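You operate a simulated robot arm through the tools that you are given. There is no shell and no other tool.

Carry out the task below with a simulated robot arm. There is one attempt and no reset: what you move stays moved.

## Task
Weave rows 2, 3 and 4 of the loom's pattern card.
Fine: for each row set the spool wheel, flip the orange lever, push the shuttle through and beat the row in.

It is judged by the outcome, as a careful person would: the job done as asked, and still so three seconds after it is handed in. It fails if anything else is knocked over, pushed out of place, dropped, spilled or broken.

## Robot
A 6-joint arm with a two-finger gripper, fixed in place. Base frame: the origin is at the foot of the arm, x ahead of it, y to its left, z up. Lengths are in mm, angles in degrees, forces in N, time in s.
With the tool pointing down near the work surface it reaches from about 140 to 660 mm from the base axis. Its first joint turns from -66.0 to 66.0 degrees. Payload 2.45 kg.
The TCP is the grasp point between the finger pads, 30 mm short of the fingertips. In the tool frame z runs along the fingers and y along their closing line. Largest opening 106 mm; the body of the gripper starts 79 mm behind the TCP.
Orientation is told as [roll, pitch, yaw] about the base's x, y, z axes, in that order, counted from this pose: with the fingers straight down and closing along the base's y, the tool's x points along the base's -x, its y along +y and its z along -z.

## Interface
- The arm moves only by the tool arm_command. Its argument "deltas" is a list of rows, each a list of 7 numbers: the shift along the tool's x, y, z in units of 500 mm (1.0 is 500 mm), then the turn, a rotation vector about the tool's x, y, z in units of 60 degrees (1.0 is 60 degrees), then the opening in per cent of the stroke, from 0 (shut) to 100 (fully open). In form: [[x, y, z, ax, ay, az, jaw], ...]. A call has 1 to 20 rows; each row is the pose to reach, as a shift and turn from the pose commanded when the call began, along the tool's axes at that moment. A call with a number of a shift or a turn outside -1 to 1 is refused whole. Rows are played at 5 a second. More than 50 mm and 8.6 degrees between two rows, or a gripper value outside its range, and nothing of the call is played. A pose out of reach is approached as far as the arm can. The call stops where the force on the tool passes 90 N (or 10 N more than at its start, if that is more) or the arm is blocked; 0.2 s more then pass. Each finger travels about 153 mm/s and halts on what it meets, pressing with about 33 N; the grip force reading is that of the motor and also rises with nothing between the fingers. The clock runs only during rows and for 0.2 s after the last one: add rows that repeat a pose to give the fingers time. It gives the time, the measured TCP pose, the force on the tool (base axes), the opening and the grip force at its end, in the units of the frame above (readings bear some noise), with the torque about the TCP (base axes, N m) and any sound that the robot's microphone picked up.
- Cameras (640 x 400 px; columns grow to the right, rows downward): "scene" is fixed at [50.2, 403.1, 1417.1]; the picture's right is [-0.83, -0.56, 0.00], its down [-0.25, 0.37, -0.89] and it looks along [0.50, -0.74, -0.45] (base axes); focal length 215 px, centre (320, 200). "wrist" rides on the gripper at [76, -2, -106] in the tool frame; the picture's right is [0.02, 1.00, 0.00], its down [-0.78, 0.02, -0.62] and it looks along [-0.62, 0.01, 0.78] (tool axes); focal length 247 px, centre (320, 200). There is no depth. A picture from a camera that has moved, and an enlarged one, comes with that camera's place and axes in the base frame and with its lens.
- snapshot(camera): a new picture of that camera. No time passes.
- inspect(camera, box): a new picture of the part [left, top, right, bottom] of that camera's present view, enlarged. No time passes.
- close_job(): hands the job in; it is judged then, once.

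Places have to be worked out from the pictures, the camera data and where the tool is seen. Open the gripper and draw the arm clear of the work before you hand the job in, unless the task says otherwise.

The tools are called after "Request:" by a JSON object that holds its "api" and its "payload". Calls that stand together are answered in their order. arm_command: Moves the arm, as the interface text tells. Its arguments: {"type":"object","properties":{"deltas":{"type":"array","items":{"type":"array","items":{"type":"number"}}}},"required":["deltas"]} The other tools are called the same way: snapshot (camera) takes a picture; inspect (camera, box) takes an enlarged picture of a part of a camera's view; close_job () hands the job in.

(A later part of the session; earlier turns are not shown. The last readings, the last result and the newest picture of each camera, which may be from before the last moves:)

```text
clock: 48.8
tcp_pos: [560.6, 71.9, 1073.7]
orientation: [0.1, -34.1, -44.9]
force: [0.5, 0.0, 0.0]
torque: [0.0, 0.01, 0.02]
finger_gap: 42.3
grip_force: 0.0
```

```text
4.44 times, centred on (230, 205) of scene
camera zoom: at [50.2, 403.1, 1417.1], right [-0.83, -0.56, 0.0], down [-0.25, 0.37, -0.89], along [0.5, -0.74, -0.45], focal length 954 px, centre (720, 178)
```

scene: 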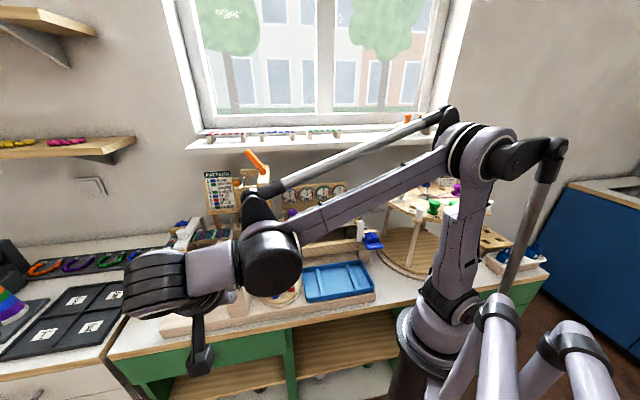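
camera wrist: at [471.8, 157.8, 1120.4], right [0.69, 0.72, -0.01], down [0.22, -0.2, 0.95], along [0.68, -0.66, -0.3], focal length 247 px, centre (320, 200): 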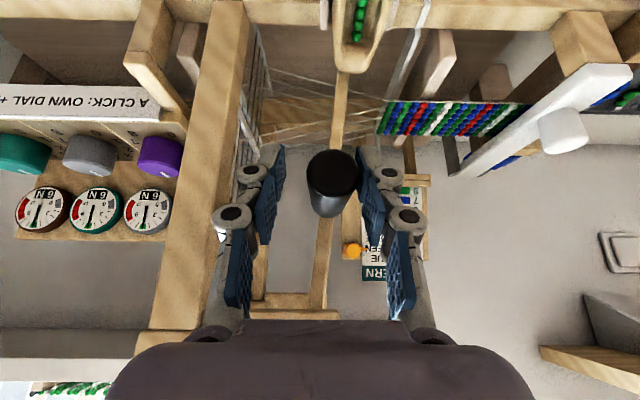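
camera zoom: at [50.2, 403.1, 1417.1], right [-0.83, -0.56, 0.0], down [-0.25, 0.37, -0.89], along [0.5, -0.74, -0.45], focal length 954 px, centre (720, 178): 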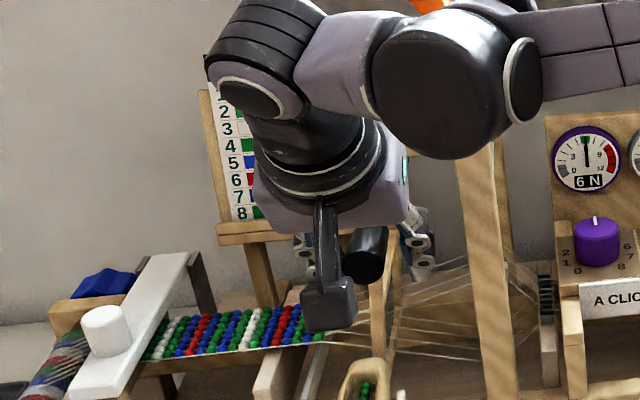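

One row stepped too far, so nothing moved. I'll repeat with smaller steps: a nudge back, then open and retreat.

Request:
{"api": "arm_command", "payload": {"deltas": [[0, -0.012, 0, 0, 0, 0, 38], [0, -0.012, 0, 0, 0, 0, 46], [0, -0.008, -0.05, 0, 0, 0, 46], [0, -0.008, -0.12, 0, 0, 0, 46], [0, -0.008, -0.2, 0, 0, 0, 46], [0, -0.05, -0.26, 0, 0, 0, 20], [0.02, -0.1, -0.31, 0, 0, 0, 0], [0.04, -0.17, -0.34, 0, 0, 0, 0], [0.06, -0.24, -0.36, 0, 0, 0, 0], [0.06, -0.24, -0.36, 0, 0, 0, 0]]}}

Request:
{"api": "snapshot", "payload": {"camera": "wrist"}}

Request:
{"api": "inspect", "payload": {"camera": "scene", "box": [190, 150, 290, 270]}}

Request:
{"api": "inspect", "payload": {"camera": "scene", "box": [190, 160, 270, 250]}}

```text
clock: 51.0
tcp_pos: [383.7, 73.5, 1207.1]
orientation: [-0.2, -33.9, -45.1]
force: [-0.2, -0.7, 0.3]
torque: [0.01, -0.06, -0.03]
finger_gap: 0.0
grip_force: 28.5
```

```text
taken
camera wrist: at [294.2, 159.7, 1252.3], right [0.69, 0.72, -0.01], down [0.22, -0.2, 0.95], along [0.68, -0.66, -0.3], focal length 247 px, centre (320, 200)
```

wrist: 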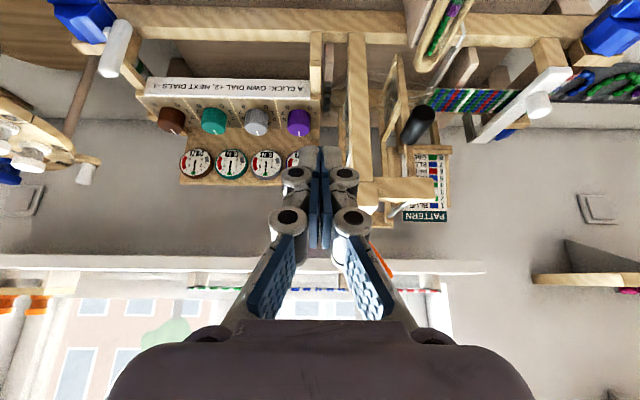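

```text
3.33 times, centred on (240, 210) of scene
camera zoom: at [50.2, 403.1, 1417.1], right [-0.83, -0.56, 0.0], down [-0.25, 0.37, -0.89], along [0.5, -0.74, -0.45], focal length 716 px, centre (587, 167)
```

zoom: 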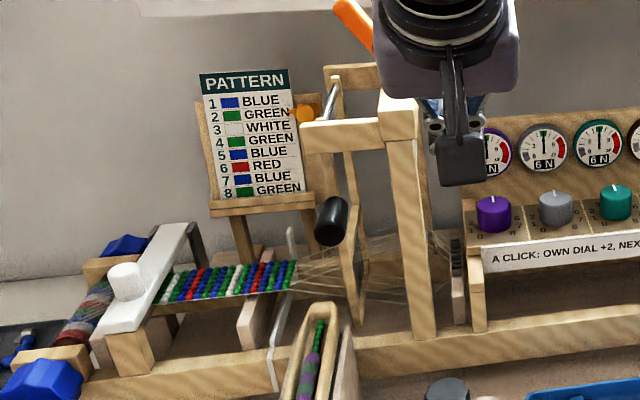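

```text
4.44 times, centred on (230, 205) of scene
camera zoom: at [50.2, 403.1, 1417.1], right [-0.83, -0.56, 0.0], down [-0.25, 0.37, -0.89], along [0.5, -0.74, -0.45], focal length 954 px, centre (720, 178)
```

zoom: 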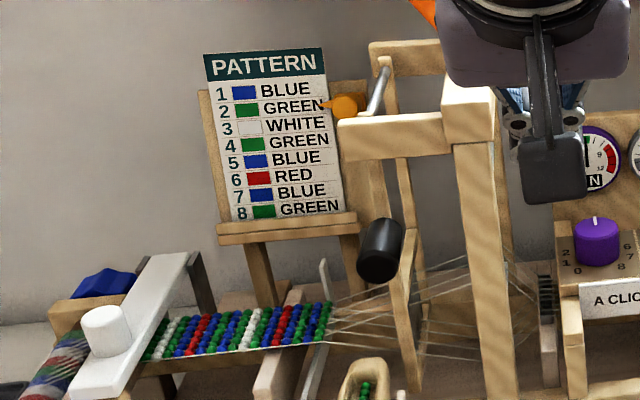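

The beater is back at rest and the cloth's edge row looks green. I'll enlarge the cloth and pointer to verify.

Request:
{"api": "inspect", "payload": {"camera": "scene", "box": [190, 215, 250, 255]}}

Request:
{"api": "inspect", "payload": {"camera": "wrist", "box": [390, 60, 530, 230]}}

```text
10.00 times, centred on (220, 235) of scene
camera zoom: at [50.2, 403.1, 1417.1], right [-0.83, -0.56, 0.0], down [-0.25, 0.37, -0.89], along [0.5, -0.74, -0.45], focal length 2147 px, centre (1320, -150)
```

zoom: 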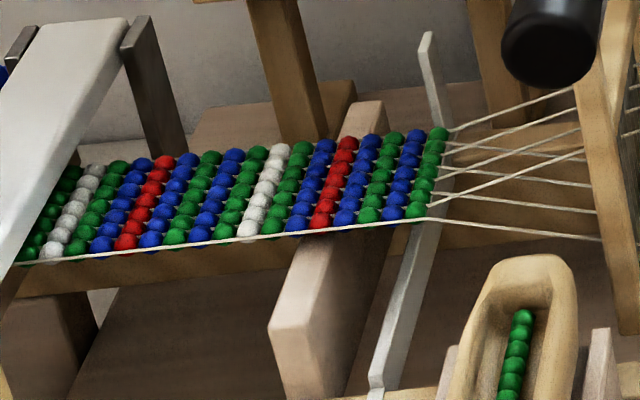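

```text
2.35 times, centred on (460, 145) of wrist
camera zoom: at [294.2, 159.7, 1252.3], right [0.69, 0.72, -0.01], down [0.22, -0.2, 0.95], along [0.68, -0.66, -0.3], focal length 581 px, centre (-9, 329)
```

zoom: 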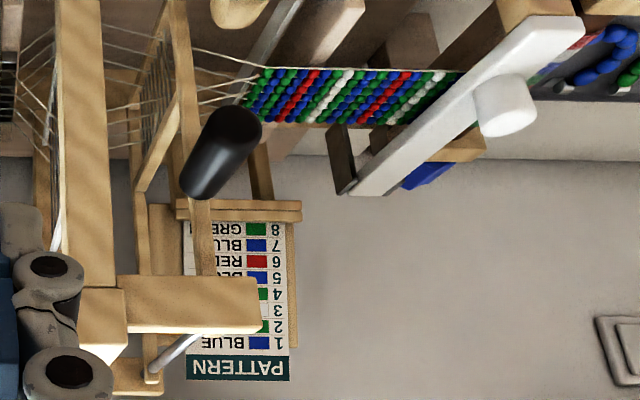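

The cloth now reads blue (row 1), green (row 2) at the edge, so row 2 is woven. For row 3 I go back upright above the knob and set white.

Request:
{"api": "arm_command", "payload": {"deltas": [[0.024, 0.01, 0.058, 0, 0.095, 0, 0], [0.048, 0.02, 0.116, 0, 0.19, 0, 20], [0.072, 0.03, 0.174, 0, 0.285, 0, 40], [0.096, 0.04, 0.232, 0, 0.38, 0, 58], [0.12, 0.05, 0.29, 0, 0.475, 0, 58], [0.143, 0.058, 0.347, 0, 0.565, 0, 58], [0.143, 0.058, 0.347, 0, 0.565, 0, 58]]}}

Request:
{"api": "snapshot", "payload": {"camera": "wrist"}}

```text
clock: 52.6
tcp_pos: [437.5, 67.8, 1021.1]
orientation: [-0.1, 0.0, -45.0]
force: [0.5, -0.3, 0.5]
torque: [0.01, -0.01, -0.04]
finger_gap: 61.3
grip_force: 0.1
```

```text
taken
camera wrist: at [379.8, 121.1, 1128.1], right [0.69, 0.72, 0.0], down [0.56, -0.54, 0.62], along [0.45, -0.43, -0.78], focal length 247 px, centre (320, 200)
```

wrist: 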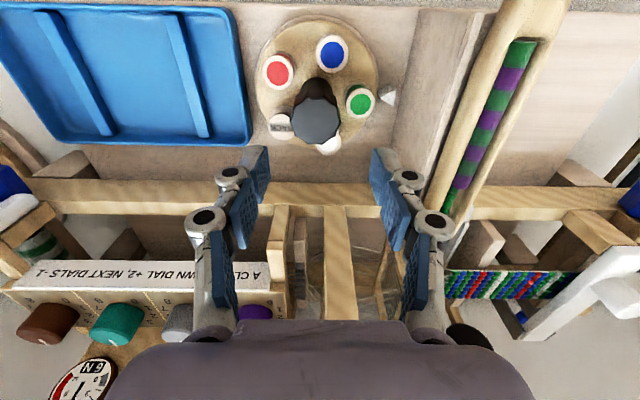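

Green is at the pointer and white is next clockwise. I'll descend onto the knob, grip and turn the first 36°.

Request:
{"api": "arm_command", "payload": {"deltas": [[0.008, -0.0094, 0.06, 0, 0, 0, 58], [0.008, -0.0094, 0.12, 0, 0, 0, 58], [0.008, -0.0094, 0.16, 0, 0, 0, 58], [0.008, -0.0094, 0.184, 0, 0, 0, 58], [0.008, -0.0094, 0.184, 0, 0, 0, 58], [0.008, -0.0094, 0.184, 0, 0, 0, 40], [0.008, -0.0094, 0.184, 0, 0, 0, 20], [0.008, -0.0094, 0.184, 0, 0, 0, 20], [0.008, -0.0094, 0.184, 0, 0, 0, 20]]}}

Request:
{"api": "snapshot", "payload": {"camera": "wrist"}}

```text
clock: 54.6
tcp_pos: [430.0, 69.1, 928.0]
orientation: [0.1, -0.1, -45.0]
force: [0.5, 2.3, -4.3]
torque: [0.05, -0.06, 0.01]
finger_gap: 40.5
grip_force: 45.3
```

```text
taken
camera wrist: at [372.9, 122.7, 1035.7], right [0.69, 0.72, 0.0], down [0.56, -0.54, 0.62], along [0.45, -0.43, -0.78], focal length 247 px, centre (320, 200)
```

wrist: 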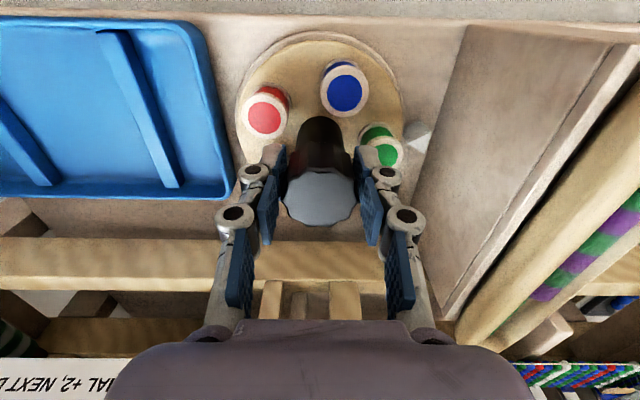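

The knob is gripped. I'll turn counter-clockwise 36°.

Request:
{"api": "arm_command", "payload": {"deltas": [[0.001, 0, 0, 0, 0, -0.12, 20], [0.002, 0, 0, 0, 0, -0.24, 20], [0.002, 0, 0, 0, 0, -0.36, 20], [0.002, 0, 0, 0, 0, -0.48, 20], [0.002, 0, 0, 0, 0, -0.6, 20], [0.002, 0, 0, 0, 0, -0.6, 20]]}}

Request:
{"api": "arm_command", "payload": {"deltas": [[0, 0, 0, 0, 0, -0.12, 20], [0, 0, 0, 0, 0, -0.24, 20], [0, 0, 0, 0, 0, -0.36, 20], [0, 0, 0, 0, 0, -0.48, 20], [0, 0, 0, 0, 0, -0.6, 20], [0, 0, 0, 0, 0, -0.6, 20]]}}

Request:
{"api": "snapshot", "payload": {"camera": "wrist"}}

Request:
{"api": "inspect", "payload": {"camera": "scene", "box": [220, 220, 320, 320]}}

```text
clock: 56.0
tcp_pos: [429.1, 68.0, 927.3]
orientation: [-0.2, -0.1, -9.0]
force: [0.9, -15.5, -24.6]
torque: [-0.31, -0.13, -0.03]
finger_gap: 40.8
grip_force: 44.9
```

```text
clock: 57.4
tcp_pos: [430.0, 66.0, 929.2]
orientation: [-0.5, 0.3, 27.0]
force: [-6.2, -25.3, -15.8]
torque: [-0.41, -0.06, -0.06]
finger_gap: 40.6
grip_force: 45.1
```

```text
taken
camera wrist: at [360.2, 31.3, 1036.2], right [-0.47, 0.88, -0.01], down [0.69, 0.38, 0.62], along [0.55, 0.29, -0.79], focal length 247 px, centre (320, 200)
```

wrist: 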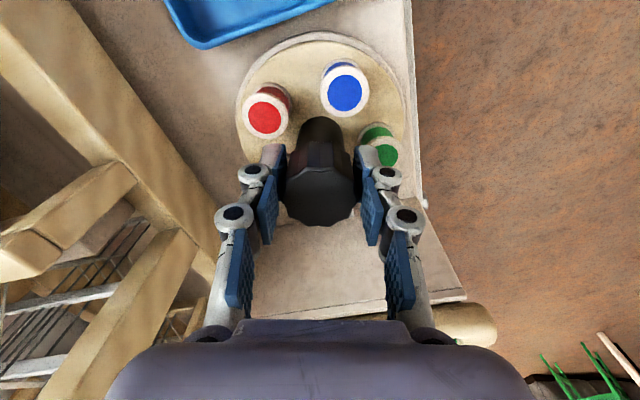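

```text
4.00 times, centred on (270, 270) of scene
camera zoom: at [50.3, 402.5, 1417.3], right [-0.83, -0.56, 0.0], down [-0.25, 0.38, -0.89], along [0.5, -0.74, -0.45], focal length 859 px, centre (520, -80)
```

zoom: 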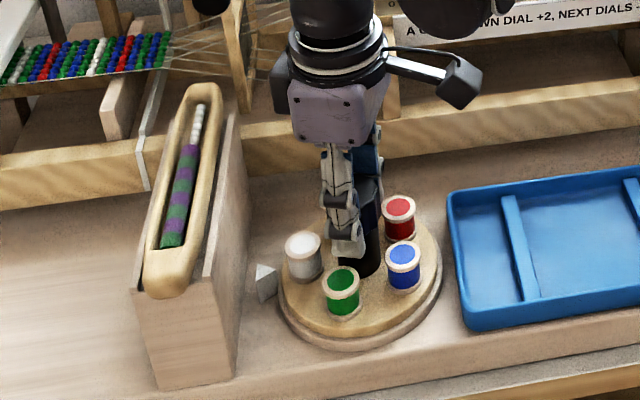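

White is set and the shuttle carries white thread. I'll release, rise and turn the tool back.

Request:
{"api": "arm_command", "payload": {"deltas": [[0, 0, 0, 0, 0, 0, 40], [0, 0, 0, 0, 0, 0, 58], [0, 0, 0, 0, 0, 0, 58], [0, 0, -0.08, 0, 0, 0, 58], [0, 0, -0.16, 0, 0, 0, 58], [0, 0, -0.24, 0, 0, 0.06, 58], [0.01, 0, -0.3, 0, 0, 0.18, 40], [0.02, 0, -0.36, 0, 0, 0.3, 20], [0.03, 0.005, -0.42, 0, 0, 0.42, 0], [0.04, 0.01, -0.47, 0, 0, 0.54, 0], [0.05, 0.015, -0.52, 0, 0, 0.66, 0], [0.059, 0.017, -0.542, 0, 0, 0.78, 0], [0.059, 0.017, -0.542, 0, 0, 0.9, 0], [0.059, 0.017, -0.542, 0, 0, 1.0, 0], [0.059, 0.017, -0.542, 0, 0, 1.0, 0]]}}

Request:
{"api": "inspect", "payload": {"camera": "scene", "box": [220, 220, 320, 320]}}

```text
clock: 60.6
tcp_pos: [397.8, 64.7, 1200.7]
orientation: [0.0, -0.1, -33.1]
force: [0.3, 0.5, 0.2]
torque: [-0.03, -0.02, -0.01]
finger_gap: 0.0
grip_force: 28.7
```

```text
4.00 times, centred on (270, 270) of scene
camera zoom: at [50.2, 403.1, 1417.1], right [-0.83, -0.56, 0.0], down [-0.25, 0.37, -0.89], along [0.5, -0.74, -0.45], focal length 859 px, centre (520, -80)
```

zoom: 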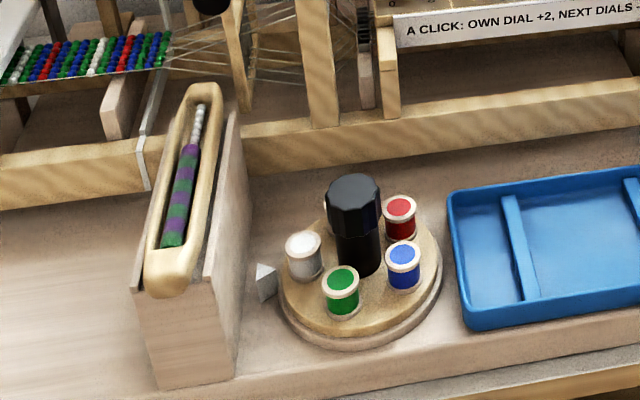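

Now I'll align the yaw, then tilt the fingers further out so the lever's left side can be reached.

Request:
{"api": "arm_command", "payload": {"deltas": [[0, 0, -0.02, 0, 0, 0.1, 0], [0, 0, -0.04, 0, 0, 0.198, 0], [0, 0, -0.04, 0, 0, 0.198, 0]]}}

Request:
{"api": "arm_command", "payload": {"deltas": [[0, 0, 0, 0, -0.13, 0, 0], [0, 0, 0, 0, -0.26, 0, 0], [0, 0, 0, 0, -0.39, 0, 0], [0, 0, 0, 0, -0.52, 0, 0], [0, 0, 0, 0, -0.65, 0, 0], [0, 0, 0, 0, -0.78, 0, 0], [0, 0, 0, 0, -0.9, 0, 0], [0, 0, 0, 0, -0.9, 0, 0]]}}

Request:
{"api": "snapshot", "payload": {"camera": "scene"}}

Request:
{"api": "snapshot", "payload": {"camera": "wrist"}}

```text
clock: 61.4
tcp_pos: [397.5, 65.1, 1221.1]
orientation: [0.1, -0.1, -45.1]
force: [0.4, 0.7, 0.6]
torque: [0.01, 0.04, -0.01]
finger_gap: 0.2
grip_force: 29.0
```

```text
clock: 63.2
tcp_pos: [398.8, 63.2, 1220.9]
orientation: [0.1, -54.2, -45.0]
force: [0.2, -0.1, -0.3]
torque: [-0.02, -0.02, 0.01]
finger_gap: 0.1
grip_force: 28.5
```

```text
taken
```

scene: 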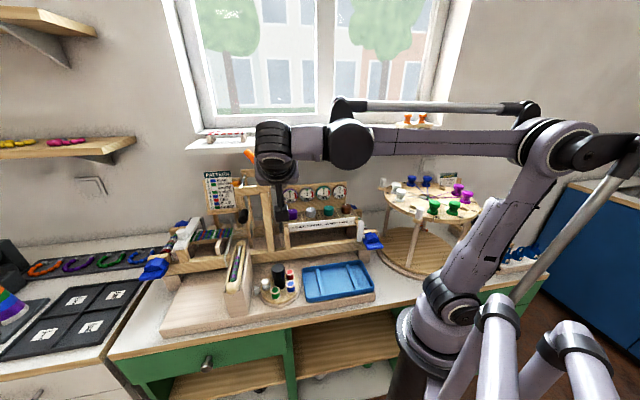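

```text
taken
camera wrist: at [302.9, 155.6, 1221.9], right [0.7, 0.72, -0.02], down [-0.02, 0.04, 1.0], along [0.72, -0.7, 0.05], focal length 247 px, centre (320, 200)
```

wrist: 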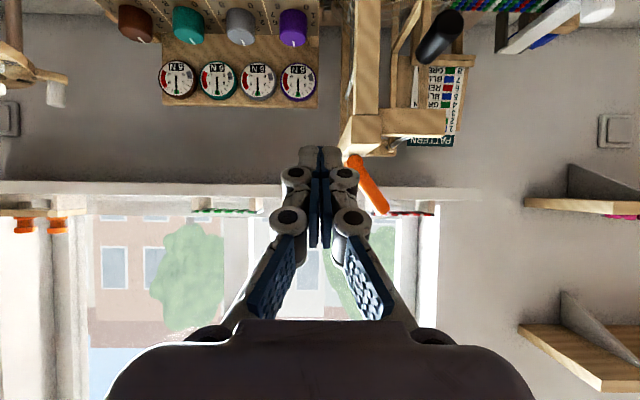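

The tilted tool is fine and the lever tip shows at about e1≈417 mm, z≈1252. I'll move to the lever's left-front side, staying above it.

Request:
{"api": "arm_command", "payload": {"deltas": [[-0.045, 0.043, 0.025, 0, 0, 0, 0], [-0.09, 0.086, 0.05, 0, 0, 0, 0], [-0.136, 0.13, 0.076, 0, 0, 0, 0], [-0.182, 0.173, 0.1, 0, 0, 0, 0], [-0.227, 0.216, 0.126, 0, 0, 0, 0], [-0.273, 0.26, 0.152, 0, 0, 0, 0], [-0.273, 0.26, 0.152, 0, 0, 0, 0]]}}

Request:
{"api": "snapshot", "payload": {"camera": "wrist"}}

Request:
{"api": "inspect", "payload": {"camera": "scene", "box": [200, 90, 340, 210]}}

```text
clock: 64.8
tcp_pos: [590.4, 54.9, 1286.9]
orientation: [0.1, -54.1, -45.0]
force: [0.2, 0.6, 0.0]
torque: [0.05, 0.04, 0.0]
finger_gap: 0.1
grip_force: 28.5
```

```text
taken
camera wrist: at [495.0, 146.2, 1288.4], right [0.7, 0.72, -0.02], down [-0.02, 0.04, 1.0], along [0.72, -0.7, 0.04], focal length 247 px, centre (320, 200)
```

wrist: 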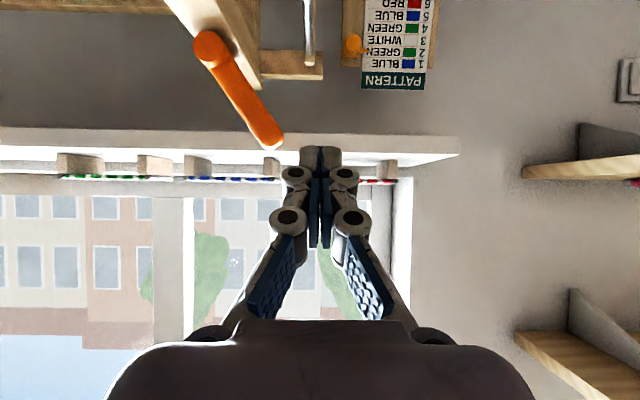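

```text
3.33 times, centred on (270, 150) of scene
camera zoom: at [50.3, 403.1, 1417.1], right [-0.83, -0.56, 0.0], down [-0.25, 0.37, -0.89], along [0.5, -0.74, -0.45], focal length 716 px, centre (487, 367)
```

zoom: 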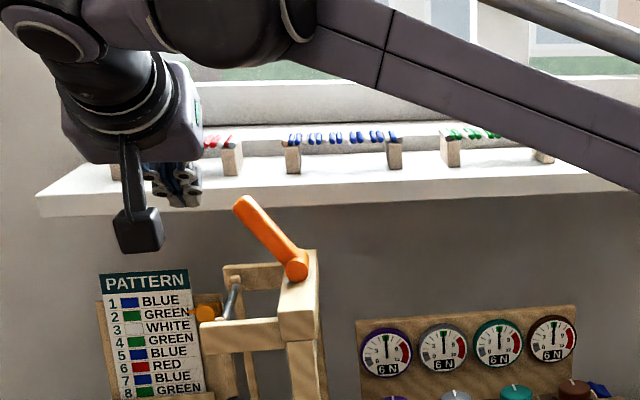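

The fingers are to the left of the lever with clearance. I'll advance along the tool axis to lever height, then push right partway.

Request:
{"api": "arm_command", "payload": {"deltas": [[0, 0, 0.04, 0, 0, 0, 0], [0, 0, 0.08, 0, 0, 0, 0], [0, 0, 0.12, 0, 0, 0, 0], [0, 0, 0.15, 0, 0, 0, 0], [0, -0.03, 0.15, 0, 0, 0, 0], [0, -0.06, 0.15, 0, 0, 0, 0], [0, -0.09, 0.15, 0, 0, 0, 0], [0, -0.11, 0.15, 0, 0, 0, 0], [0, -0.11, 0.15, 0, 0, 0, 0]]}}

Request:
{"api": "snapshot", "payload": {"camera": "wrist"}}

Request:
{"api": "inspect", "payload": {"camera": "scene", "box": [200, 90, 340, 210]}}

```text
clock: 66.8
tcp_pos: [594.2, -25.5, 1242.6]
orientation: [0.1, -54.0, -45.0]
force: [0.8, 0.6, 1.0]
torque: [-0.02, -0.01, -0.02]
finger_gap: 0.1
grip_force: 28.6
```

```text
taken
camera wrist: at [498.2, 66.1, 1243.9], right [0.7, 0.72, -0.02], down [-0.02, 0.04, 1.0], along [0.72, -0.7, 0.04], focal length 247 px, centre (320, 200)
```

wrist: 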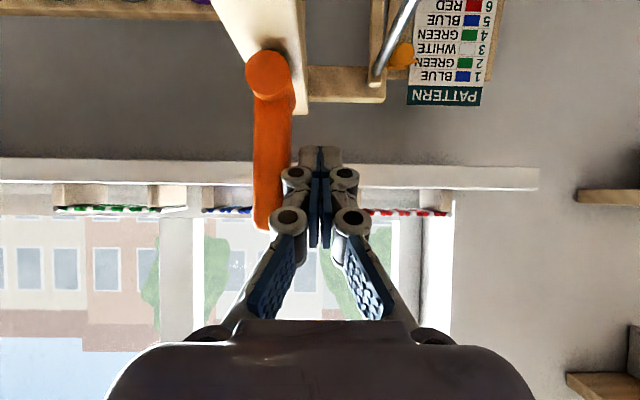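

```text
3.33 times, centred on (270, 150) of scene
camera zoom: at [50.2, 403.1, 1417.1], right [-0.83, -0.56, 0.0], down [-0.25, 0.37, -0.89], along [0.5, -0.74, -0.45], focal length 716 px, centre (487, 367)
```

zoom: 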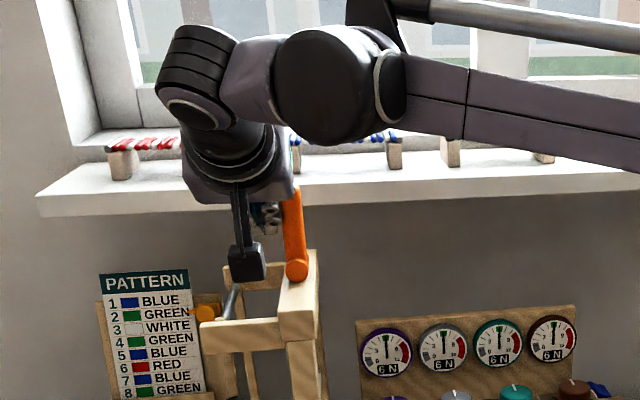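

The lever is upright. I'll push it on to the right stop.

Request:
{"api": "arm_command", "payload": {"deltas": [[0, -0.02, 0, 0, 0, 0, 0], [0, -0.035, 0, 0, 0, 0, 0], [0, -0.05, 0, 0, 0, 0, 0], [0, -0.062, 0, 0, 0, 0, 0], [0, -0.07, 0, 0, 0, 0, 0], [0, -0.07, 0, 0, 0, 0, 0]]}}

Request:
{"api": "inspect", "payload": {"camera": "scene", "box": [200, 90, 340, 210]}}

Request:
{"api": "snapshot", "payload": {"camera": "wrist"}}

```text
clock: 68.2
tcp_pos: [574.9, -45.2, 1242.4]
orientation: [1.0, -54.2, -44.8]
force: [27.3, 25.8, 3.4]
torque: [0.56, -0.65, 0.52]
finger_gap: 0.2
grip_force: 28.7
```

```text
3.33 times, centred on (270, 150) of scene
camera zoom: at [51.1, 404.0, 1416.8], right [-0.83, -0.56, 0.0], down [-0.25, 0.37, -0.89], along [0.5, -0.74, -0.45], focal length 716 px, centre (487, 367)
```

zoom: 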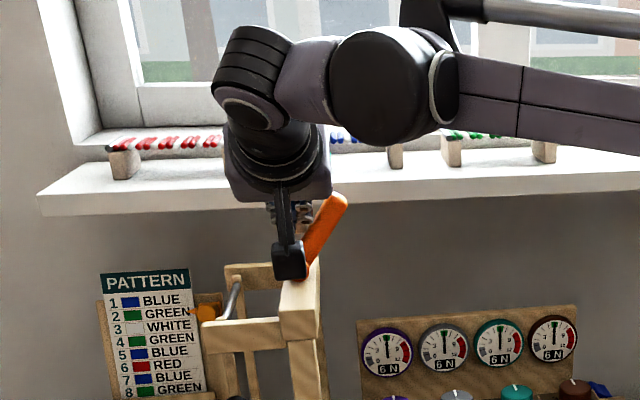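

```text
taken
camera wrist: at [477.9, 44.9, 1243.0], right [0.69, 0.73, -0.01], down [-0.03, 0.04, 1.0], along [0.73, -0.68, 0.05], focal length 247 px, centre (320, 200)
```

wrist: 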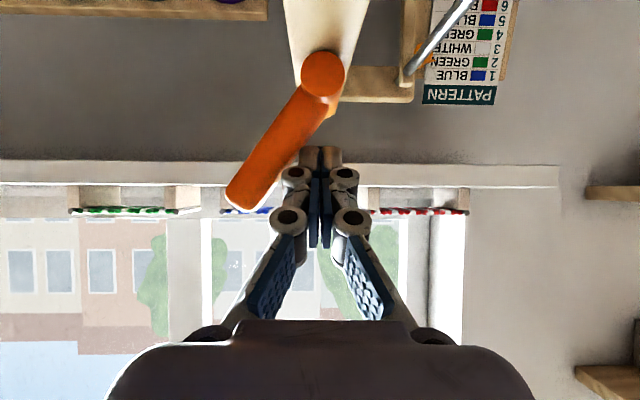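

The lever is at its right stop. I'll back off, retract, and move toward the shuttle's front.

Request:
{"api": "arm_command", "payload": {"deltas": [[0, 0.03, 0, 0, 0, 0, 0], [0, 0.06, 0, 0, 0, 0, 0], [0, 0.06, -0.06, 0, 0, 0, 0], [0, 0.06, -0.14, 0, 0, 0, 0], [0, 0.06, -0.22, 0, 0, 0, 0], [0, 0.06, -0.22, 0, 0, 0, 0]]}}

Request:
{"api": "inspect", "payload": {"camera": "scene", "box": [200, 90, 340, 210]}}

```text
clock: 69.6
tcp_pos: [526.4, 38.2, 1306.9]
orientation: [0.0, -54.1, -44.9]
force: [-0.3, 0.9, 0.3]
torque: [0.02, -0.01, 0.01]
finger_gap: 0.0
grip_force: 28.6
```

```text
3.33 times, centred on (270, 150) of scene
camera zoom: at [50.2, 403.1, 1417.1], right [-0.83, -0.56, 0.0], down [-0.25, 0.37, -0.89], along [0.5, -0.74, -0.45], focal length 716 px, centre (487, 367)
```

zoom: 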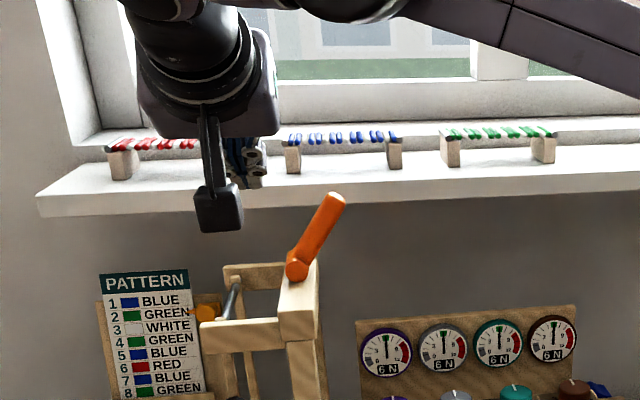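

The lever stays flipped to the right. I'll travel to the front of the shuttle and set the 35° tilt.

Request:
{"api": "arm_command", "payload": {"deltas": [[0.08, 0.015, -0.01, 0, 0, 0, 0], [0.16, 0.03, -0.02, 0, 0.03, 0, 0], [0.24, 0.044, -0.03, 0, 0.07, 0, 0], [0.32, 0.058, -0.037, 0, 0.11, 0, 0], [0.4, 0.072, -0.046, 0, 0.15, 0, 0], [0.48, 0.087, -0.055, 0, 0.19, 0, 0], [0.56, 0.101, -0.065, 0, 0.23, 0, 0], [0.64, 0.116, -0.074, 0, 0.27, 0, 0], [0.72, 0.13, -0.083, 0, 0.318, 0, 0], [0.745, 0.135, -0.086, 0, 0.318, 0, 0], [0.745, 0.135, -0.086, 0, 0.318, 0, 0]]}}

Request:
{"api": "snapshot", "payload": {"camera": "wrist"}}

```text
clock: 72.0
tcp_pos: [396.7, 260.0, 1029.8]
orientation: [0.0, -35.1, -45.0]
force: [0.0, -0.2, 0.5]
torque: [-0.02, -0.03, -0.01]
finger_gap: 0.2
grip_force: 28.8
```

```text
taken
camera wrist: at [305.7, 346.7, 1074.2], right [0.69, 0.72, -0.01], down [0.21, -0.19, 0.96], along [0.69, -0.67, -0.29], focal length 247 px, centre (320, 200)
```

wrist: 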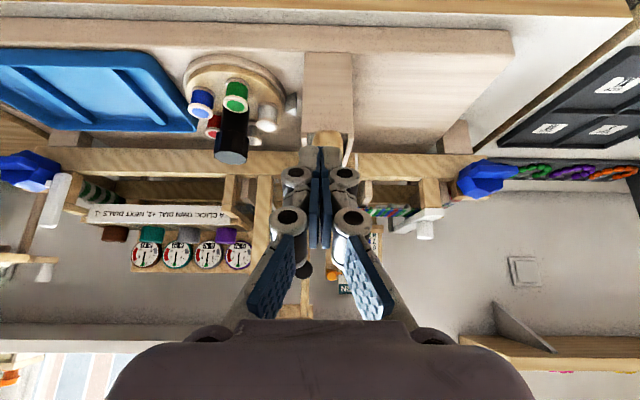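

The fingers are ahead of the shuttle. I'll descend to z≈976 and push the shuttle through most of its stroke.

Request:
{"api": "arm_command", "payload": {"deltas": [[0.018, 0.003, 0.053, 0, 0, 0, 0], [0.0366, 0.006, 0.106, 0, 0, 0, 0], [0.0366, 0.006, 0.106, 0, 0, 0, 0], [0.012, 0.006, 0.1232, 0, 0, 0, 0], [-0.0126, 0.006, 0.1404, 0, 0, 0, 0], [-0.0372, 0.006, 0.1576, 0, 0, 0, 0], [-0.0618, 0.006, 0.1748, 0, 0, 0, 0], [-0.0864, 0.006, 0.192, 0, 0, 0, 0], [-0.111, 0.006, 0.2092, 0, 0, 0, 0], [-0.1356, 0.006, 0.2264, 0, 0, 0, 0], [-0.1602, 0.006, 0.2436, 0, 0, 0, 0], [-0.1848, 0.006, 0.2608, 0, 0, 0, 0], [-0.1848, 0.006, 0.2608, 0, 0, 0, 0]]}}

Request:
{"api": "snapshot", "payload": {"camera": "wrist"}}

```text
clock: 74.8
tcp_pos: [504.6, 156.0, 975.3]
orientation: [0.0, -35.0, -44.9]
force: [-2.8, 0.5, 0.1]
torque: [-0.01, 0.08, -0.02]
finger_gap: 0.3
grip_force: 28.6
```

```text
taken
camera wrist: at [414.5, 242.7, 1020.0], right [0.69, 0.72, -0.01], down [0.21, -0.19, 0.96], along [0.69, -0.67, -0.29], focal length 247 px, centre (320, 200)
```

wrist: 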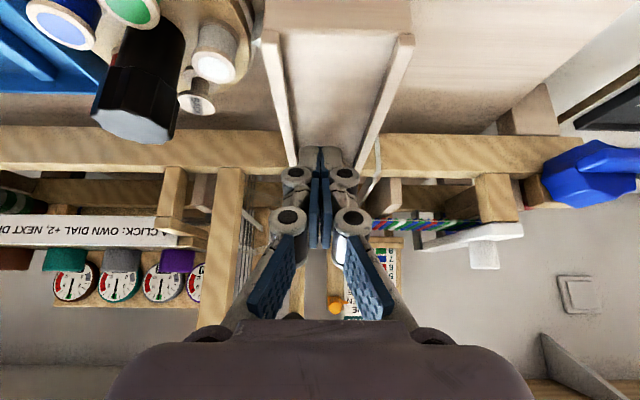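

The shuttle is moving freely. I'll finish the stroke in small steps to its stop.

Request:
{"api": "arm_command", "payload": {"deltas": [[-0.0066, 0, 0.0046, 0, 0, 0, 0], [-0.0131, 0, 0.0092, 0, 0, 0, 0], [-0.018, 0, 0.0126, 0, 0, 0, 0], [-0.0229, 0, 0.016, 0, 0, 0, 0], [-0.0279, 0, 0.0195, 0, 0, 0, 0], [-0.0328, 0, 0.023, 0, 0, 0, 0], [-0.0328, 0, 0.023, 0, 0, 0, 0]]}}

Request:
{"api": "snapshot", "payload": {"camera": "wrist"}}

```text
clock: 76.4
tcp_pos: [517.6, 145.4, 975.4]
orientation: [0.0, -34.8, -44.7]
force: [-24.8, 17.1, 10.9]
torque: [0.06, 0.2, -0.09]
finger_gap: 6.2
grip_force: 28.1
```

```text
taken
camera wrist: at [426.8, 231.1, 1020.0], right [0.69, 0.72, -0.01], down [0.22, -0.19, 0.96], along [0.69, -0.67, -0.29], focal length 247 px, centre (320, 200)
```

wrist: 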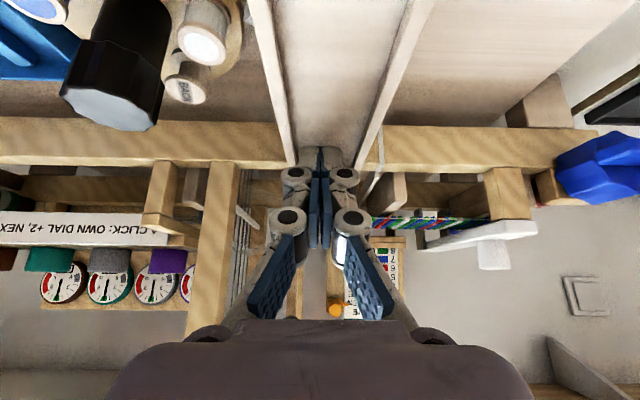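

The shuttle has met its stop at the same place as before with a moderate force. I'll back off and clear to see the shed.

Request:
{"api": "arm_command", "payload": {"deltas": [[0.0246, 0, -0.0172, 0, 0, 0, 0], [0.07, 0, -0.049, 0, 0, 0, 0], [0.12, 0, -0.084, 0, 0, 0, 0], [0.18, 0, -0.126, 0, 0, 0, 0], [0.24, 0, -0.168, 0, 0, 0, 0], [0.21, -0.02, -0.22, 0, 0, 0, 0], [0.18, -0.06, -0.28, 0, 0, 0, 0], [0.15, -0.11, -0.34, 0, 0, 0, 0], [0.12, -0.17, -0.39, 0, 0, 0, 0], [0.09, -0.23, -0.44, 0, 0, 0, 0], [0.07, -0.3, -0.48, 0, 0, 0, 0], [0.06, -0.37, -0.52, 0, 0, 0, 0], [0.06, -0.44, -0.56, 0, 0, 0, 0], [0.06, -0.44, -0.56, 0, 0, 0, 0]]}}

Request:
{"api": "inspect", "payload": {"camera": "scene", "box": [180, 180, 300, 300]}}

Request:
{"api": "inspect", "payload": {"camera": "scene", "box": [190, 190, 270, 250]}}

```text
clock: 79.4
tcp_pos: [234.0, 114.1, 1189.6]
orientation: [0.0, -35.1, -45.0]
force: [-0.6, 0.1, 0.0]
torque: [-0.01, 0.02, 0.02]
finger_gap: 0.2
grip_force: 28.9
```

```text
3.33 times, centred on (240, 240) of scene
camera zoom: at [50.2, 403.1, 1417.1], right [-0.83, -0.56, 0.0], down [-0.25, 0.37, -0.89], along [0.5, -0.74, -0.45], focal length 716 px, centre (587, 67)
```

zoom: 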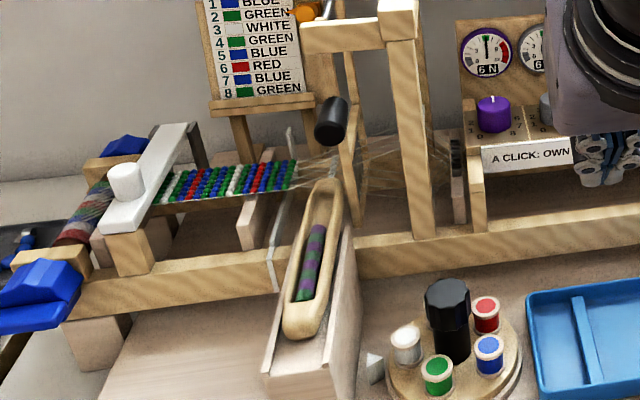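

```text
6.67 times, centred on (230, 220) of scene
camera zoom: at [50.2, 403.1, 1417.1], right [-0.83, -0.56, 0.0], down [-0.25, 0.37, -0.89], along [0.5, -0.74, -0.45], focal length 1431 px, centre (920, 67)
```

zoom: 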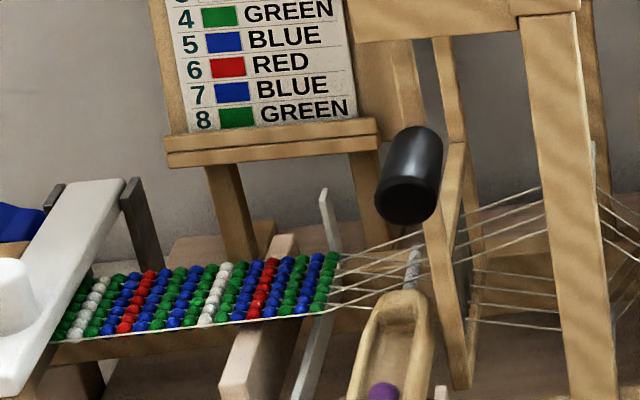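

White weft lies in the shed. I'll go to the beater handle again, hovering with the jaws open first.

Request:
{"api": "arm_command", "payload": {"deltas": [[-0.037, 0.05, 0.039, 0, 0, 0, 20], [-0.075, 0.1, 0.078, 0, 0, 0, 45], [-0.112, 0.149, 0.116, 0, 0, 0, 45], [-0.149, 0.198, 0.155, 0, 0, 0, 45], [-0.186, 0.248, 0.194, 0, 0, 0, 45], [-0.224, 0.297, 0.233, 0, 0, 0, 45], [-0.261, 0.347, 0.271, 0, 0, 0, 45], [-0.298, 0.396, 0.31, 0, 0, 0, 45], [-0.298, 0.396, 0.31, 0, 0, 0, 45]]}}

Request:
{"api": "snapshot", "payload": {"camera": "wrist"}}

```text
clock: 81.4
tcp_pos: [524.6, 109.8, 1144.9]
orientation: [0.0, -35.0, -45.0]
force: [-0.3, -1.0, -0.2]
torque: [-0.01, 0.02, -0.01]
finger_gap: 48.0
grip_force: 0.1
```

```text
taken
camera wrist: at [434.7, 195.7, 1188.4], right [0.69, 0.72, -0.01], down [0.21, -0.19, 0.96], along [0.69, -0.67, -0.29], focal length 247 px, centre (320, 200)
```

wrist: 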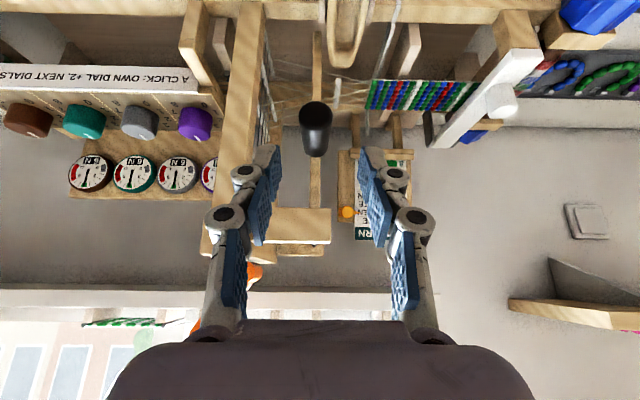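

The handle is again centred. I'll straddle it, narrow the jaws, and swing the beater to the cloth.

Request:
{"api": "arm_command", "payload": {"deltas": [[0, -0.006, 0.05, 0, 0, 0, 45], [0, -0.011, 0.1, 0, 0, 0, 45], [-0.002, -0.011, 0.14, 0, 0, 0, 45], [-0.004, -0.011, 0.174, 0, 0, 0, 45], [-0.004, -0.011, 0.174, 0, 0, 0, 34], [-0.004, 0.005, 0.174, 0, 0, 0, 34], [-0.004, 0.025, 0.174, 0, 0, 0, 34], [-0.004, 0.045, 0.174, 0, 0, 0, 34], [-0.004, 0.06, 0.174, 0, 0, 0, 34], [-0.004, 0.072, 0.174, 0, 0, 0, 34], [-0.004, 0.084, 0.174, 0, 0, 0, 34], [-0.004, 0.084, 0.174, 0, 0, 0, 34]]}}

Request:
{"api": "snapshot", "payload": {"camera": "wrist"}}

Request:
{"api": "inspect", "payload": {"camera": "scene", "box": [190, 150, 310, 270]}}

```text
clock: 84.0
tcp_pos: [585.2, 98.5, 1078.5]
orientation: [-0.6, -34.8, -45.2]
force: [-20.7, -27.3, -18.7]
torque: [0.12, -0.31, 0.26]
finger_gap: 55.1
grip_force: 14.2
```

```text
taken
camera wrist: at [496.1, 185.4, 1122.1], right [0.7, 0.71, -0.02], down [0.22, -0.19, 0.96], along [0.68, -0.68, -0.29], focal length 247 px, centre (320, 200)
```

wrist: 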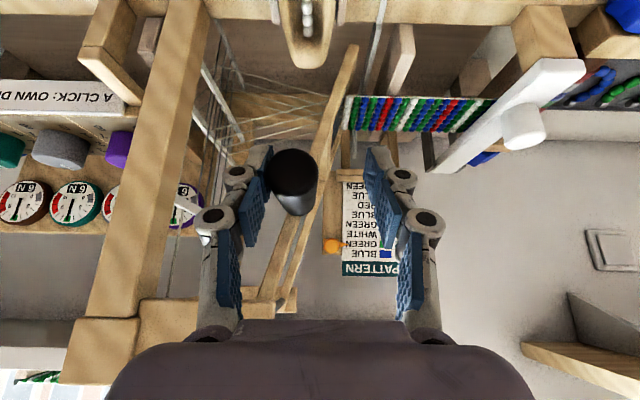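

```text
3.33 times, centred on (250, 210) of scene
camera zoom: at [49.9, 402.3, 1417.3], right [-0.83, -0.56, 0.0], down [-0.25, 0.38, -0.89], along [0.5, -0.74, -0.45], focal length 716 px, centre (553, 167)
```

zoom: 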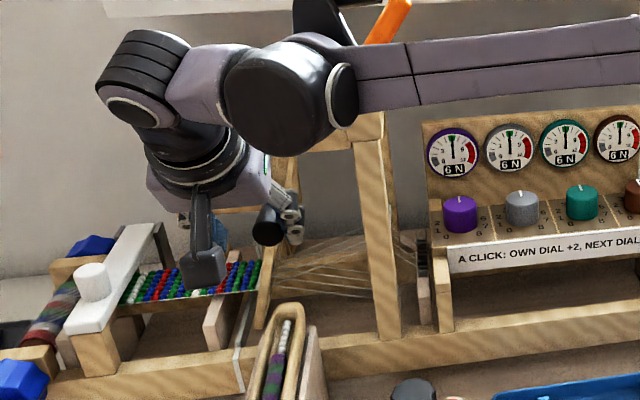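

The white row is beaten in and the shuttle is reloaded. I'll return the beater, open and retreat toward the wheel area.

Request:
{"api": "arm_command", "payload": {"deltas": [[0, -0.02, 0, 0, 0, 0, 34], [0, -0.045, 0, 0, 0, 0, 34], [0, -0.07, 0, 0, 0, 0, 34], [0, -0.095, 0, 0, 0, 0, 36], [0, -0.1, 0, 0, 0, 0, 36], [0, -0.1, 0, 0, 0, 0, 46], [0, -0.096, -0.05, 0, 0, 0, 46], [0, -0.096, -0.12, 0, 0, 0, 46], [0, -0.096, -0.2, 0, 0, 0, 46], [0, -0.13, -0.26, 0, 0, 0, 20], [0.02, -0.18, -0.31, 0, 0, 0, 0], [0.04, -0.25, -0.34, 0, 0, 0, 0], [0.06, -0.32, -0.36, 0, 0, 0, 0], [0.06, -0.32, -0.36, 0, 0, 0, 0]]}}

Request:
{"api": "inspect", "payload": {"camera": "scene", "box": [190, 215, 250, 255]}}

Request:
{"api": "inspect", "payload": {"camera": "scene", "box": [190, 150, 290, 270]}}

Request:
{"api": "snapshot", "payload": {"camera": "scene"}}

```text
clock: 87.0
tcp_pos: [384.1, 77.5, 1208.2]
orientation: [0.0, -35.0, -45.0]
force: [0.7, 0.3, 0.5]
torque: [0.01, 0.01, -0.04]
finger_gap: 0.0
grip_force: 28.9
```

```text
10.00 times, centred on (220, 235) of scene
camera zoom: at [50.2, 403.1, 1417.1], right [-0.83, -0.56, 0.0], down [-0.25, 0.37, -0.89], along [0.5, -0.74, -0.45], focal length 2147 px, centre (1320, -150)
```

zoom: 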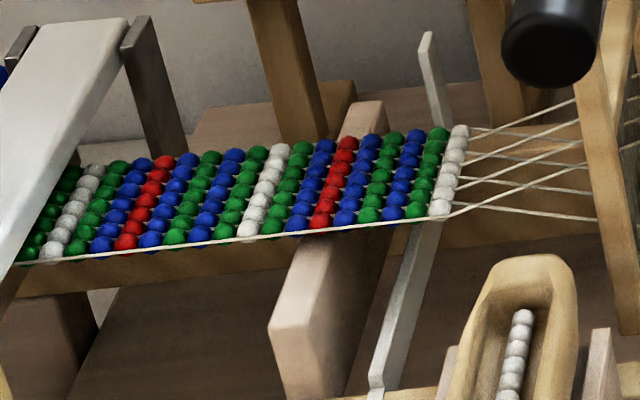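

```text
3.33 times, centred on (240, 210) of scene
camera zoom: at [50.2, 403.1, 1417.1], right [-0.83, -0.56, 0.0], down [-0.25, 0.37, -0.89], along [0.5, -0.74, -0.45], focal length 716 px, centre (587, 167)
```

zoom: 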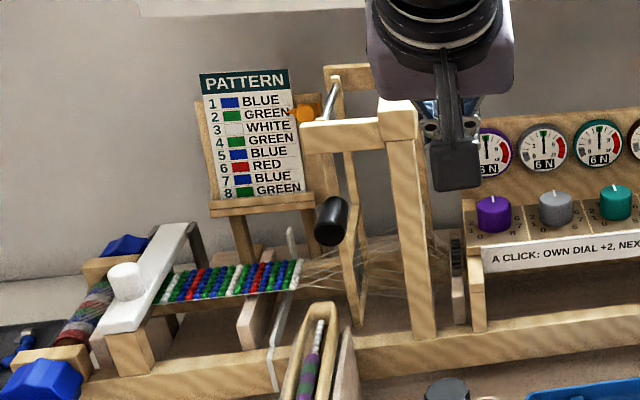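

```text
taken
```

scene: 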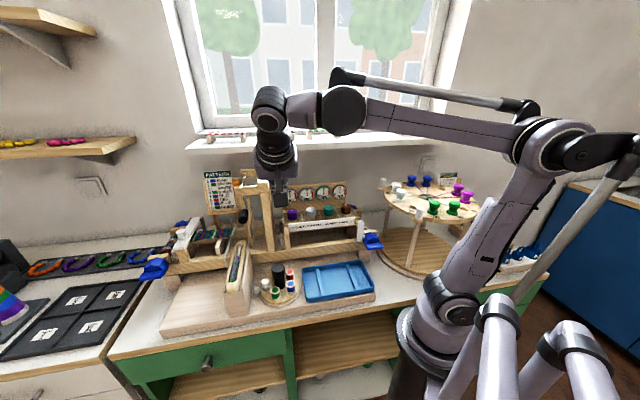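

Row 3 (white) is in. For row 4 I need green, one step clockwise from above, so I'll go upright over the knob and pre-turn the tool to yaw +27°.

Request:
{"api": "arm_command", "payload": {"deltas": [[0.01, 0.009, 0.038, 0, 0.1, 0, 0], [0.02, 0.018, 0.076, 0, 0.2, 0, 20], [0.03, 0.027, 0.114, 0, 0.3, 0, 40], [0.04, 0.036, 0.152, 0, 0.4, 0, 58], [0.05, 0.045, 0.19, 0, 0.5, 0, 58], [0.058, 0.052, 0.223, 0, 0.583, 0, 58], [0.058, 0.052, 0.223, 0, 0.583, 0, 58]]}}

Request:
{"api": "arm_command", "payload": {"deltas": [[0, 0, 0, 0, 0, -0.12, 58], [0, 0, 0, 0, 0, -0.24, 58], [0, 0, 0, 0, 0, -0.36, 58], [0, 0, 0, 0, 0, -0.48, 58], [0, 0, 0, 0, 0, -0.6, 58], [0, 0, 0, 0, 0, -0.72, 58], [0, 0, 0, 0, 0, -0.84, 58], [0, 0, 0, 0, 0, -0.96, 58], [0, 0, 0, 0, 0, -1.0, 58], [0, 0, 0, 0, 0, -1.0, 58]]}}

Request:
{"api": "arm_command", "payload": {"deltas": [[0, 0, 0, 0, 0, -0.1, 58], [0, 0, 0, 0, 0, -0.2, 58], [0, 0, 0, 0, 0, -0.2, 58]]}}

Request:
{"api": "snapshot", "payload": {"camera": "wrist"}}

```text
clock: 88.6
tcp_pos: [430.5, 67.7, 1097.2]
orientation: [0.1, 0.0, -44.9]
force: [-0.1, -0.2, 0.1]
torque: [0.01, 0.03, 0.04]
finger_gap: 61.3
grip_force: 0.0
```

```text
clock: 90.8
tcp_pos: [431.2, 69.1, 1099.9]
orientation: [0.0, 0.0, 15.1]
force: [1.2, 0.2, 0.2]
torque: [0.0, 0.01, -0.01]
finger_gap: 61.7
grip_force: 0.1
```

```text
clock: 91.6
tcp_pos: [431.9, 68.9, 1100.3]
orientation: [0.0, 0.0, 27.1]
force: [-1.0, 0.2, -0.4]
torque: [0.0, 0.01, 0.0]
finger_gap: 61.6
grip_force: 0.0
```

```text
taken
camera wrist: at [362.8, 33.5, 1206.7], right [-0.48, 0.88, 0.0], down [0.69, 0.37, 0.62], along [0.55, 0.3, -0.78], focal length 247 px, centre (320, 200)
```

wrist: 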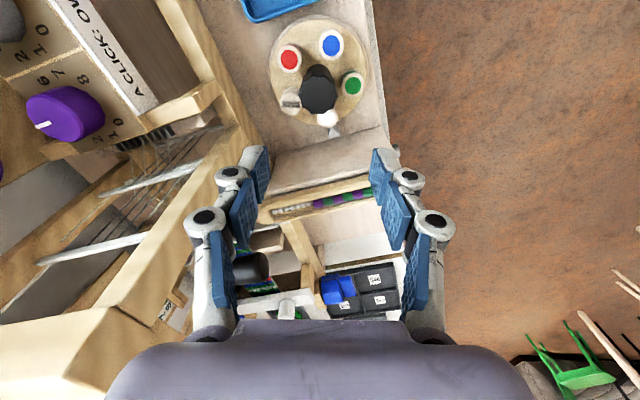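

White is at the pointer and the tool is turned to +27°. I'll descend to z≈929 and grip the knob.

Request:
{"api": "arm_command", "payload": {"deltas": [[0.003, -0.002, 0.08, 0, 0, 0, 58], [0.003, -0.002, 0.16, 0, 0, 0, 58], [0.003, -0.002, 0.23, 0, 0, 0, 58], [0.003, -0.002, 0.29, 0, 0, 0, 58], [0.003, -0.002, 0.32, 0, 0, 0, 58], [0.003, -0.002, 0.342, 0, 0, 0, 58], [0.003, -0.002, 0.342, 0, 0, 0, 58], [0.003, -0.002, 0.342, 0, 0, 0, 40], [0.003, -0.002, 0.342, 0, 0, 0, 20], [0.003, -0.002, 0.342, 0, 0, 0, 20], [0.003, -0.002, 0.342, 0, 0, 0, 20]]}}

Request:
{"api": "snapshot", "payload": {"camera": "wrist"}}

```text
clock: 94.0
tcp_pos: [430.9, 66.6, 926.5]
orientation: [0.0, 0.0, 27.0]
force: [-1.9, 3.0, -5.7]
torque: [0.15, 0.07, 0.02]
finger_gap: 40.4
grip_force: 45.6
```

```text
taken
camera wrist: at [361.5, 30.5, 1034.2], right [-0.47, 0.88, 0.0], down [0.69, 0.37, 0.62], along [0.55, 0.3, -0.78], focal length 247 px, centre (320, 200)
```

wrist: 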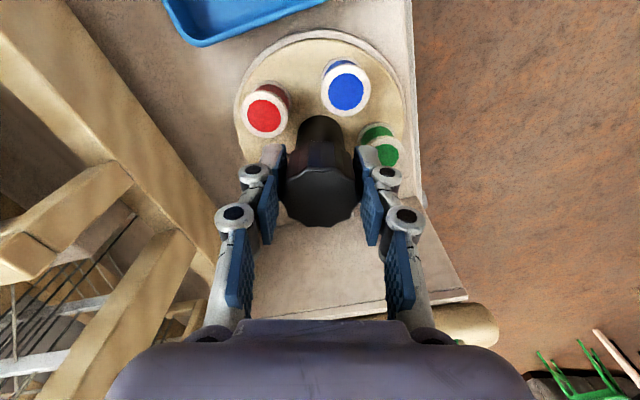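

The knob is gripped. I'll turn it clockwise by 72° in two calls.

Request:
{"api": "arm_command", "payload": {"deltas": [[0, 0, 0, 0, 0, 0.12, 20], [0, 0, 0, 0, 0, 0.24, 20], [0, 0, 0, 0, 0, 0.36, 20], [0, 0, 0, 0, 0, 0.48, 20], [0, 0, 0, 0, 0, 0.6, 20], [0, 0, 0, 0, 0, 0.6, 20]]}}

Request:
{"api": "arm_command", "payload": {"deltas": [[0, 0, 0, 0, 0, 0.12, 20], [0, 0, 0, 0, 0, 0.24, 20], [0, 0, 0, 0, 0, 0.36, 20], [0, 0, 0, 0, 0, 0.48, 20], [0, 0, 0, 0, 0, 0.6, 20], [0, 0, 0, 0, 0, 0.6, 20]]}}

Request:
{"api": "snapshot", "payload": {"camera": "wrist"}}

Request:
{"api": "inspect", "payload": {"camera": "scene", "box": [220, 220, 320, 320]}}

```text
clock: 95.4
tcp_pos: [431.2, 67.2, 927.9]
orientation: [0.1, 0.1, -8.9]
force: [3.5, 5.9, -49.7]
torque: [0.04, -0.29, 0.02]
finger_gap: 40.4
grip_force: 44.5
```

```text
clock: 96.8
tcp_pos: [431.0, 68.8, 927.8]
orientation: [0.1, 0.1, -45.0]
force: [4.0, 15.4, -44.6]
torque: [0.11, -0.16, 0.01]
finger_gap: 40.4
grip_force: 45.7
```

```text
taken
camera wrist: at [374.0, 121.5, 1034.6], right [0.69, 0.72, 0.0], down [0.57, -0.54, 0.62], along [0.45, -0.43, -0.78], focal length 247 px, centre (320, 200)
```

wrist: 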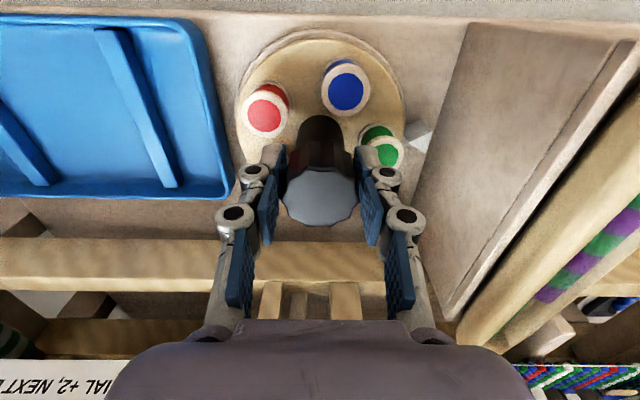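

```text
4.00 times, centred on (270, 270) of scene
camera zoom: at [51.0, 403.6, 1416.9], right [-0.83, -0.56, 0.0], down [-0.25, 0.37, -0.89], along [0.5, -0.74, -0.45], focal length 859 px, centre (520, -80)
```

zoom: 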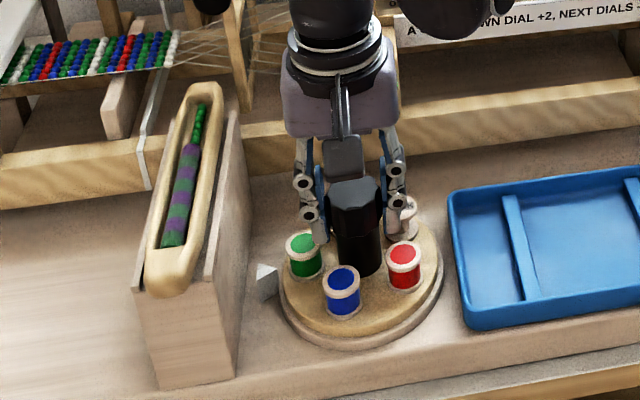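

Green is set again and the shuttle shows green. I'll release and rise.

Request:
{"api": "arm_command", "payload": {"deltas": [[0, 0, 0, 0, 0, 0, 40], [0, 0, 0, 0, 0, 0, 58], [0, 0, 0, 0, 0, 0, 58], [0, 0, -0.08, 0, 0, 0, 58], [0, 0, -0.16, 0, 0, 0, 58], [0, 0, -0.24, 0, 0, 0, 40], [0.02, -0.02, -0.32, 0, 0, 0, 20], [0.06, -0.06, -0.38, 0, 0, 0, 0], [0.1, -0.1, -0.44, 0, 0, 0, 0], [0.1, -0.15, -0.5, 0, 0, 0, 0], [0.1, -0.2, -0.55, 0, 0, 0, 0], [0.1, -0.2, -0.55, 0, 0, 0, 0]]}}

Request:
{"api": "arm_command", "payload": {"deltas": [[0, 0, 0, 0, -0.13, 0, 0], [0, 0, 0, 0, -0.26, 0, 0], [0, 0, 0, 0, -0.39, 0, 0], [0, 0, 0, 0, -0.52, 0, 0], [0, 0, 0, 0, -0.65, 0, 0], [0, 0, 0, 0, -0.65, 0, 0]]}}

Request:
{"api": "snapshot", "payload": {"camera": "wrist"}}

Request:
{"api": "inspect", "payload": {"camera": "scene", "box": [220, 220, 320, 320]}}

```text
clock: 99.4
tcp_pos: [319.5, 31.7, 1204.8]
orientation: [0.0, 0.0, -44.9]
force: [-0.3, -0.3, -0.4]
torque: [0.02, 0.0, 0.03]
finger_gap: 0.0
grip_force: 28.9
```

```text
clock: 100.8
tcp_pos: [323.2, 31.5, 1204.7]
orientation: [0.2, -39.1, -45.0]
force: [0.1, 0.5, -0.1]
torque: [0.0, -0.02, -0.03]
finger_gap: 0.0
grip_force: 28.4
```

```text
taken
camera wrist: at [230.3, 120.6, 1239.0], right [0.69, 0.72, -0.01], down [0.16, -0.14, 0.98], along [0.7, -0.68, -0.22], focal length 247 px, centre (320, 200)
```

wrist: 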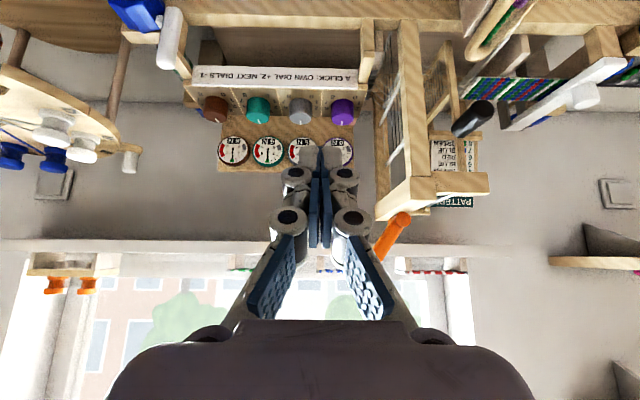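

```text
4.00 times, centred on (270, 270) of scene
camera zoom: at [50.2, 403.1, 1417.1], right [-0.83, -0.56, 0.0], down [-0.25, 0.37, -0.89], along [0.5, -0.74, -0.45], focal length 859 px, centre (520, -80)
```

zoom: 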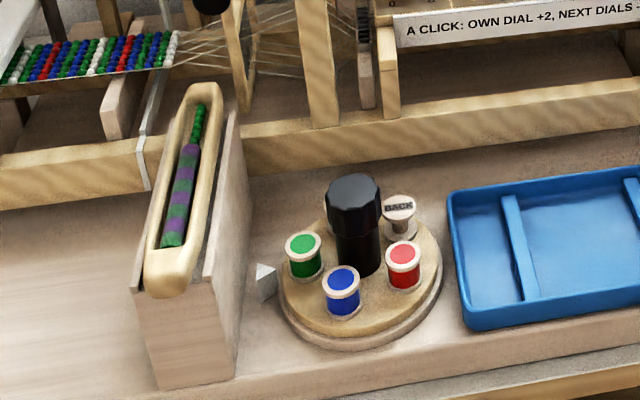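

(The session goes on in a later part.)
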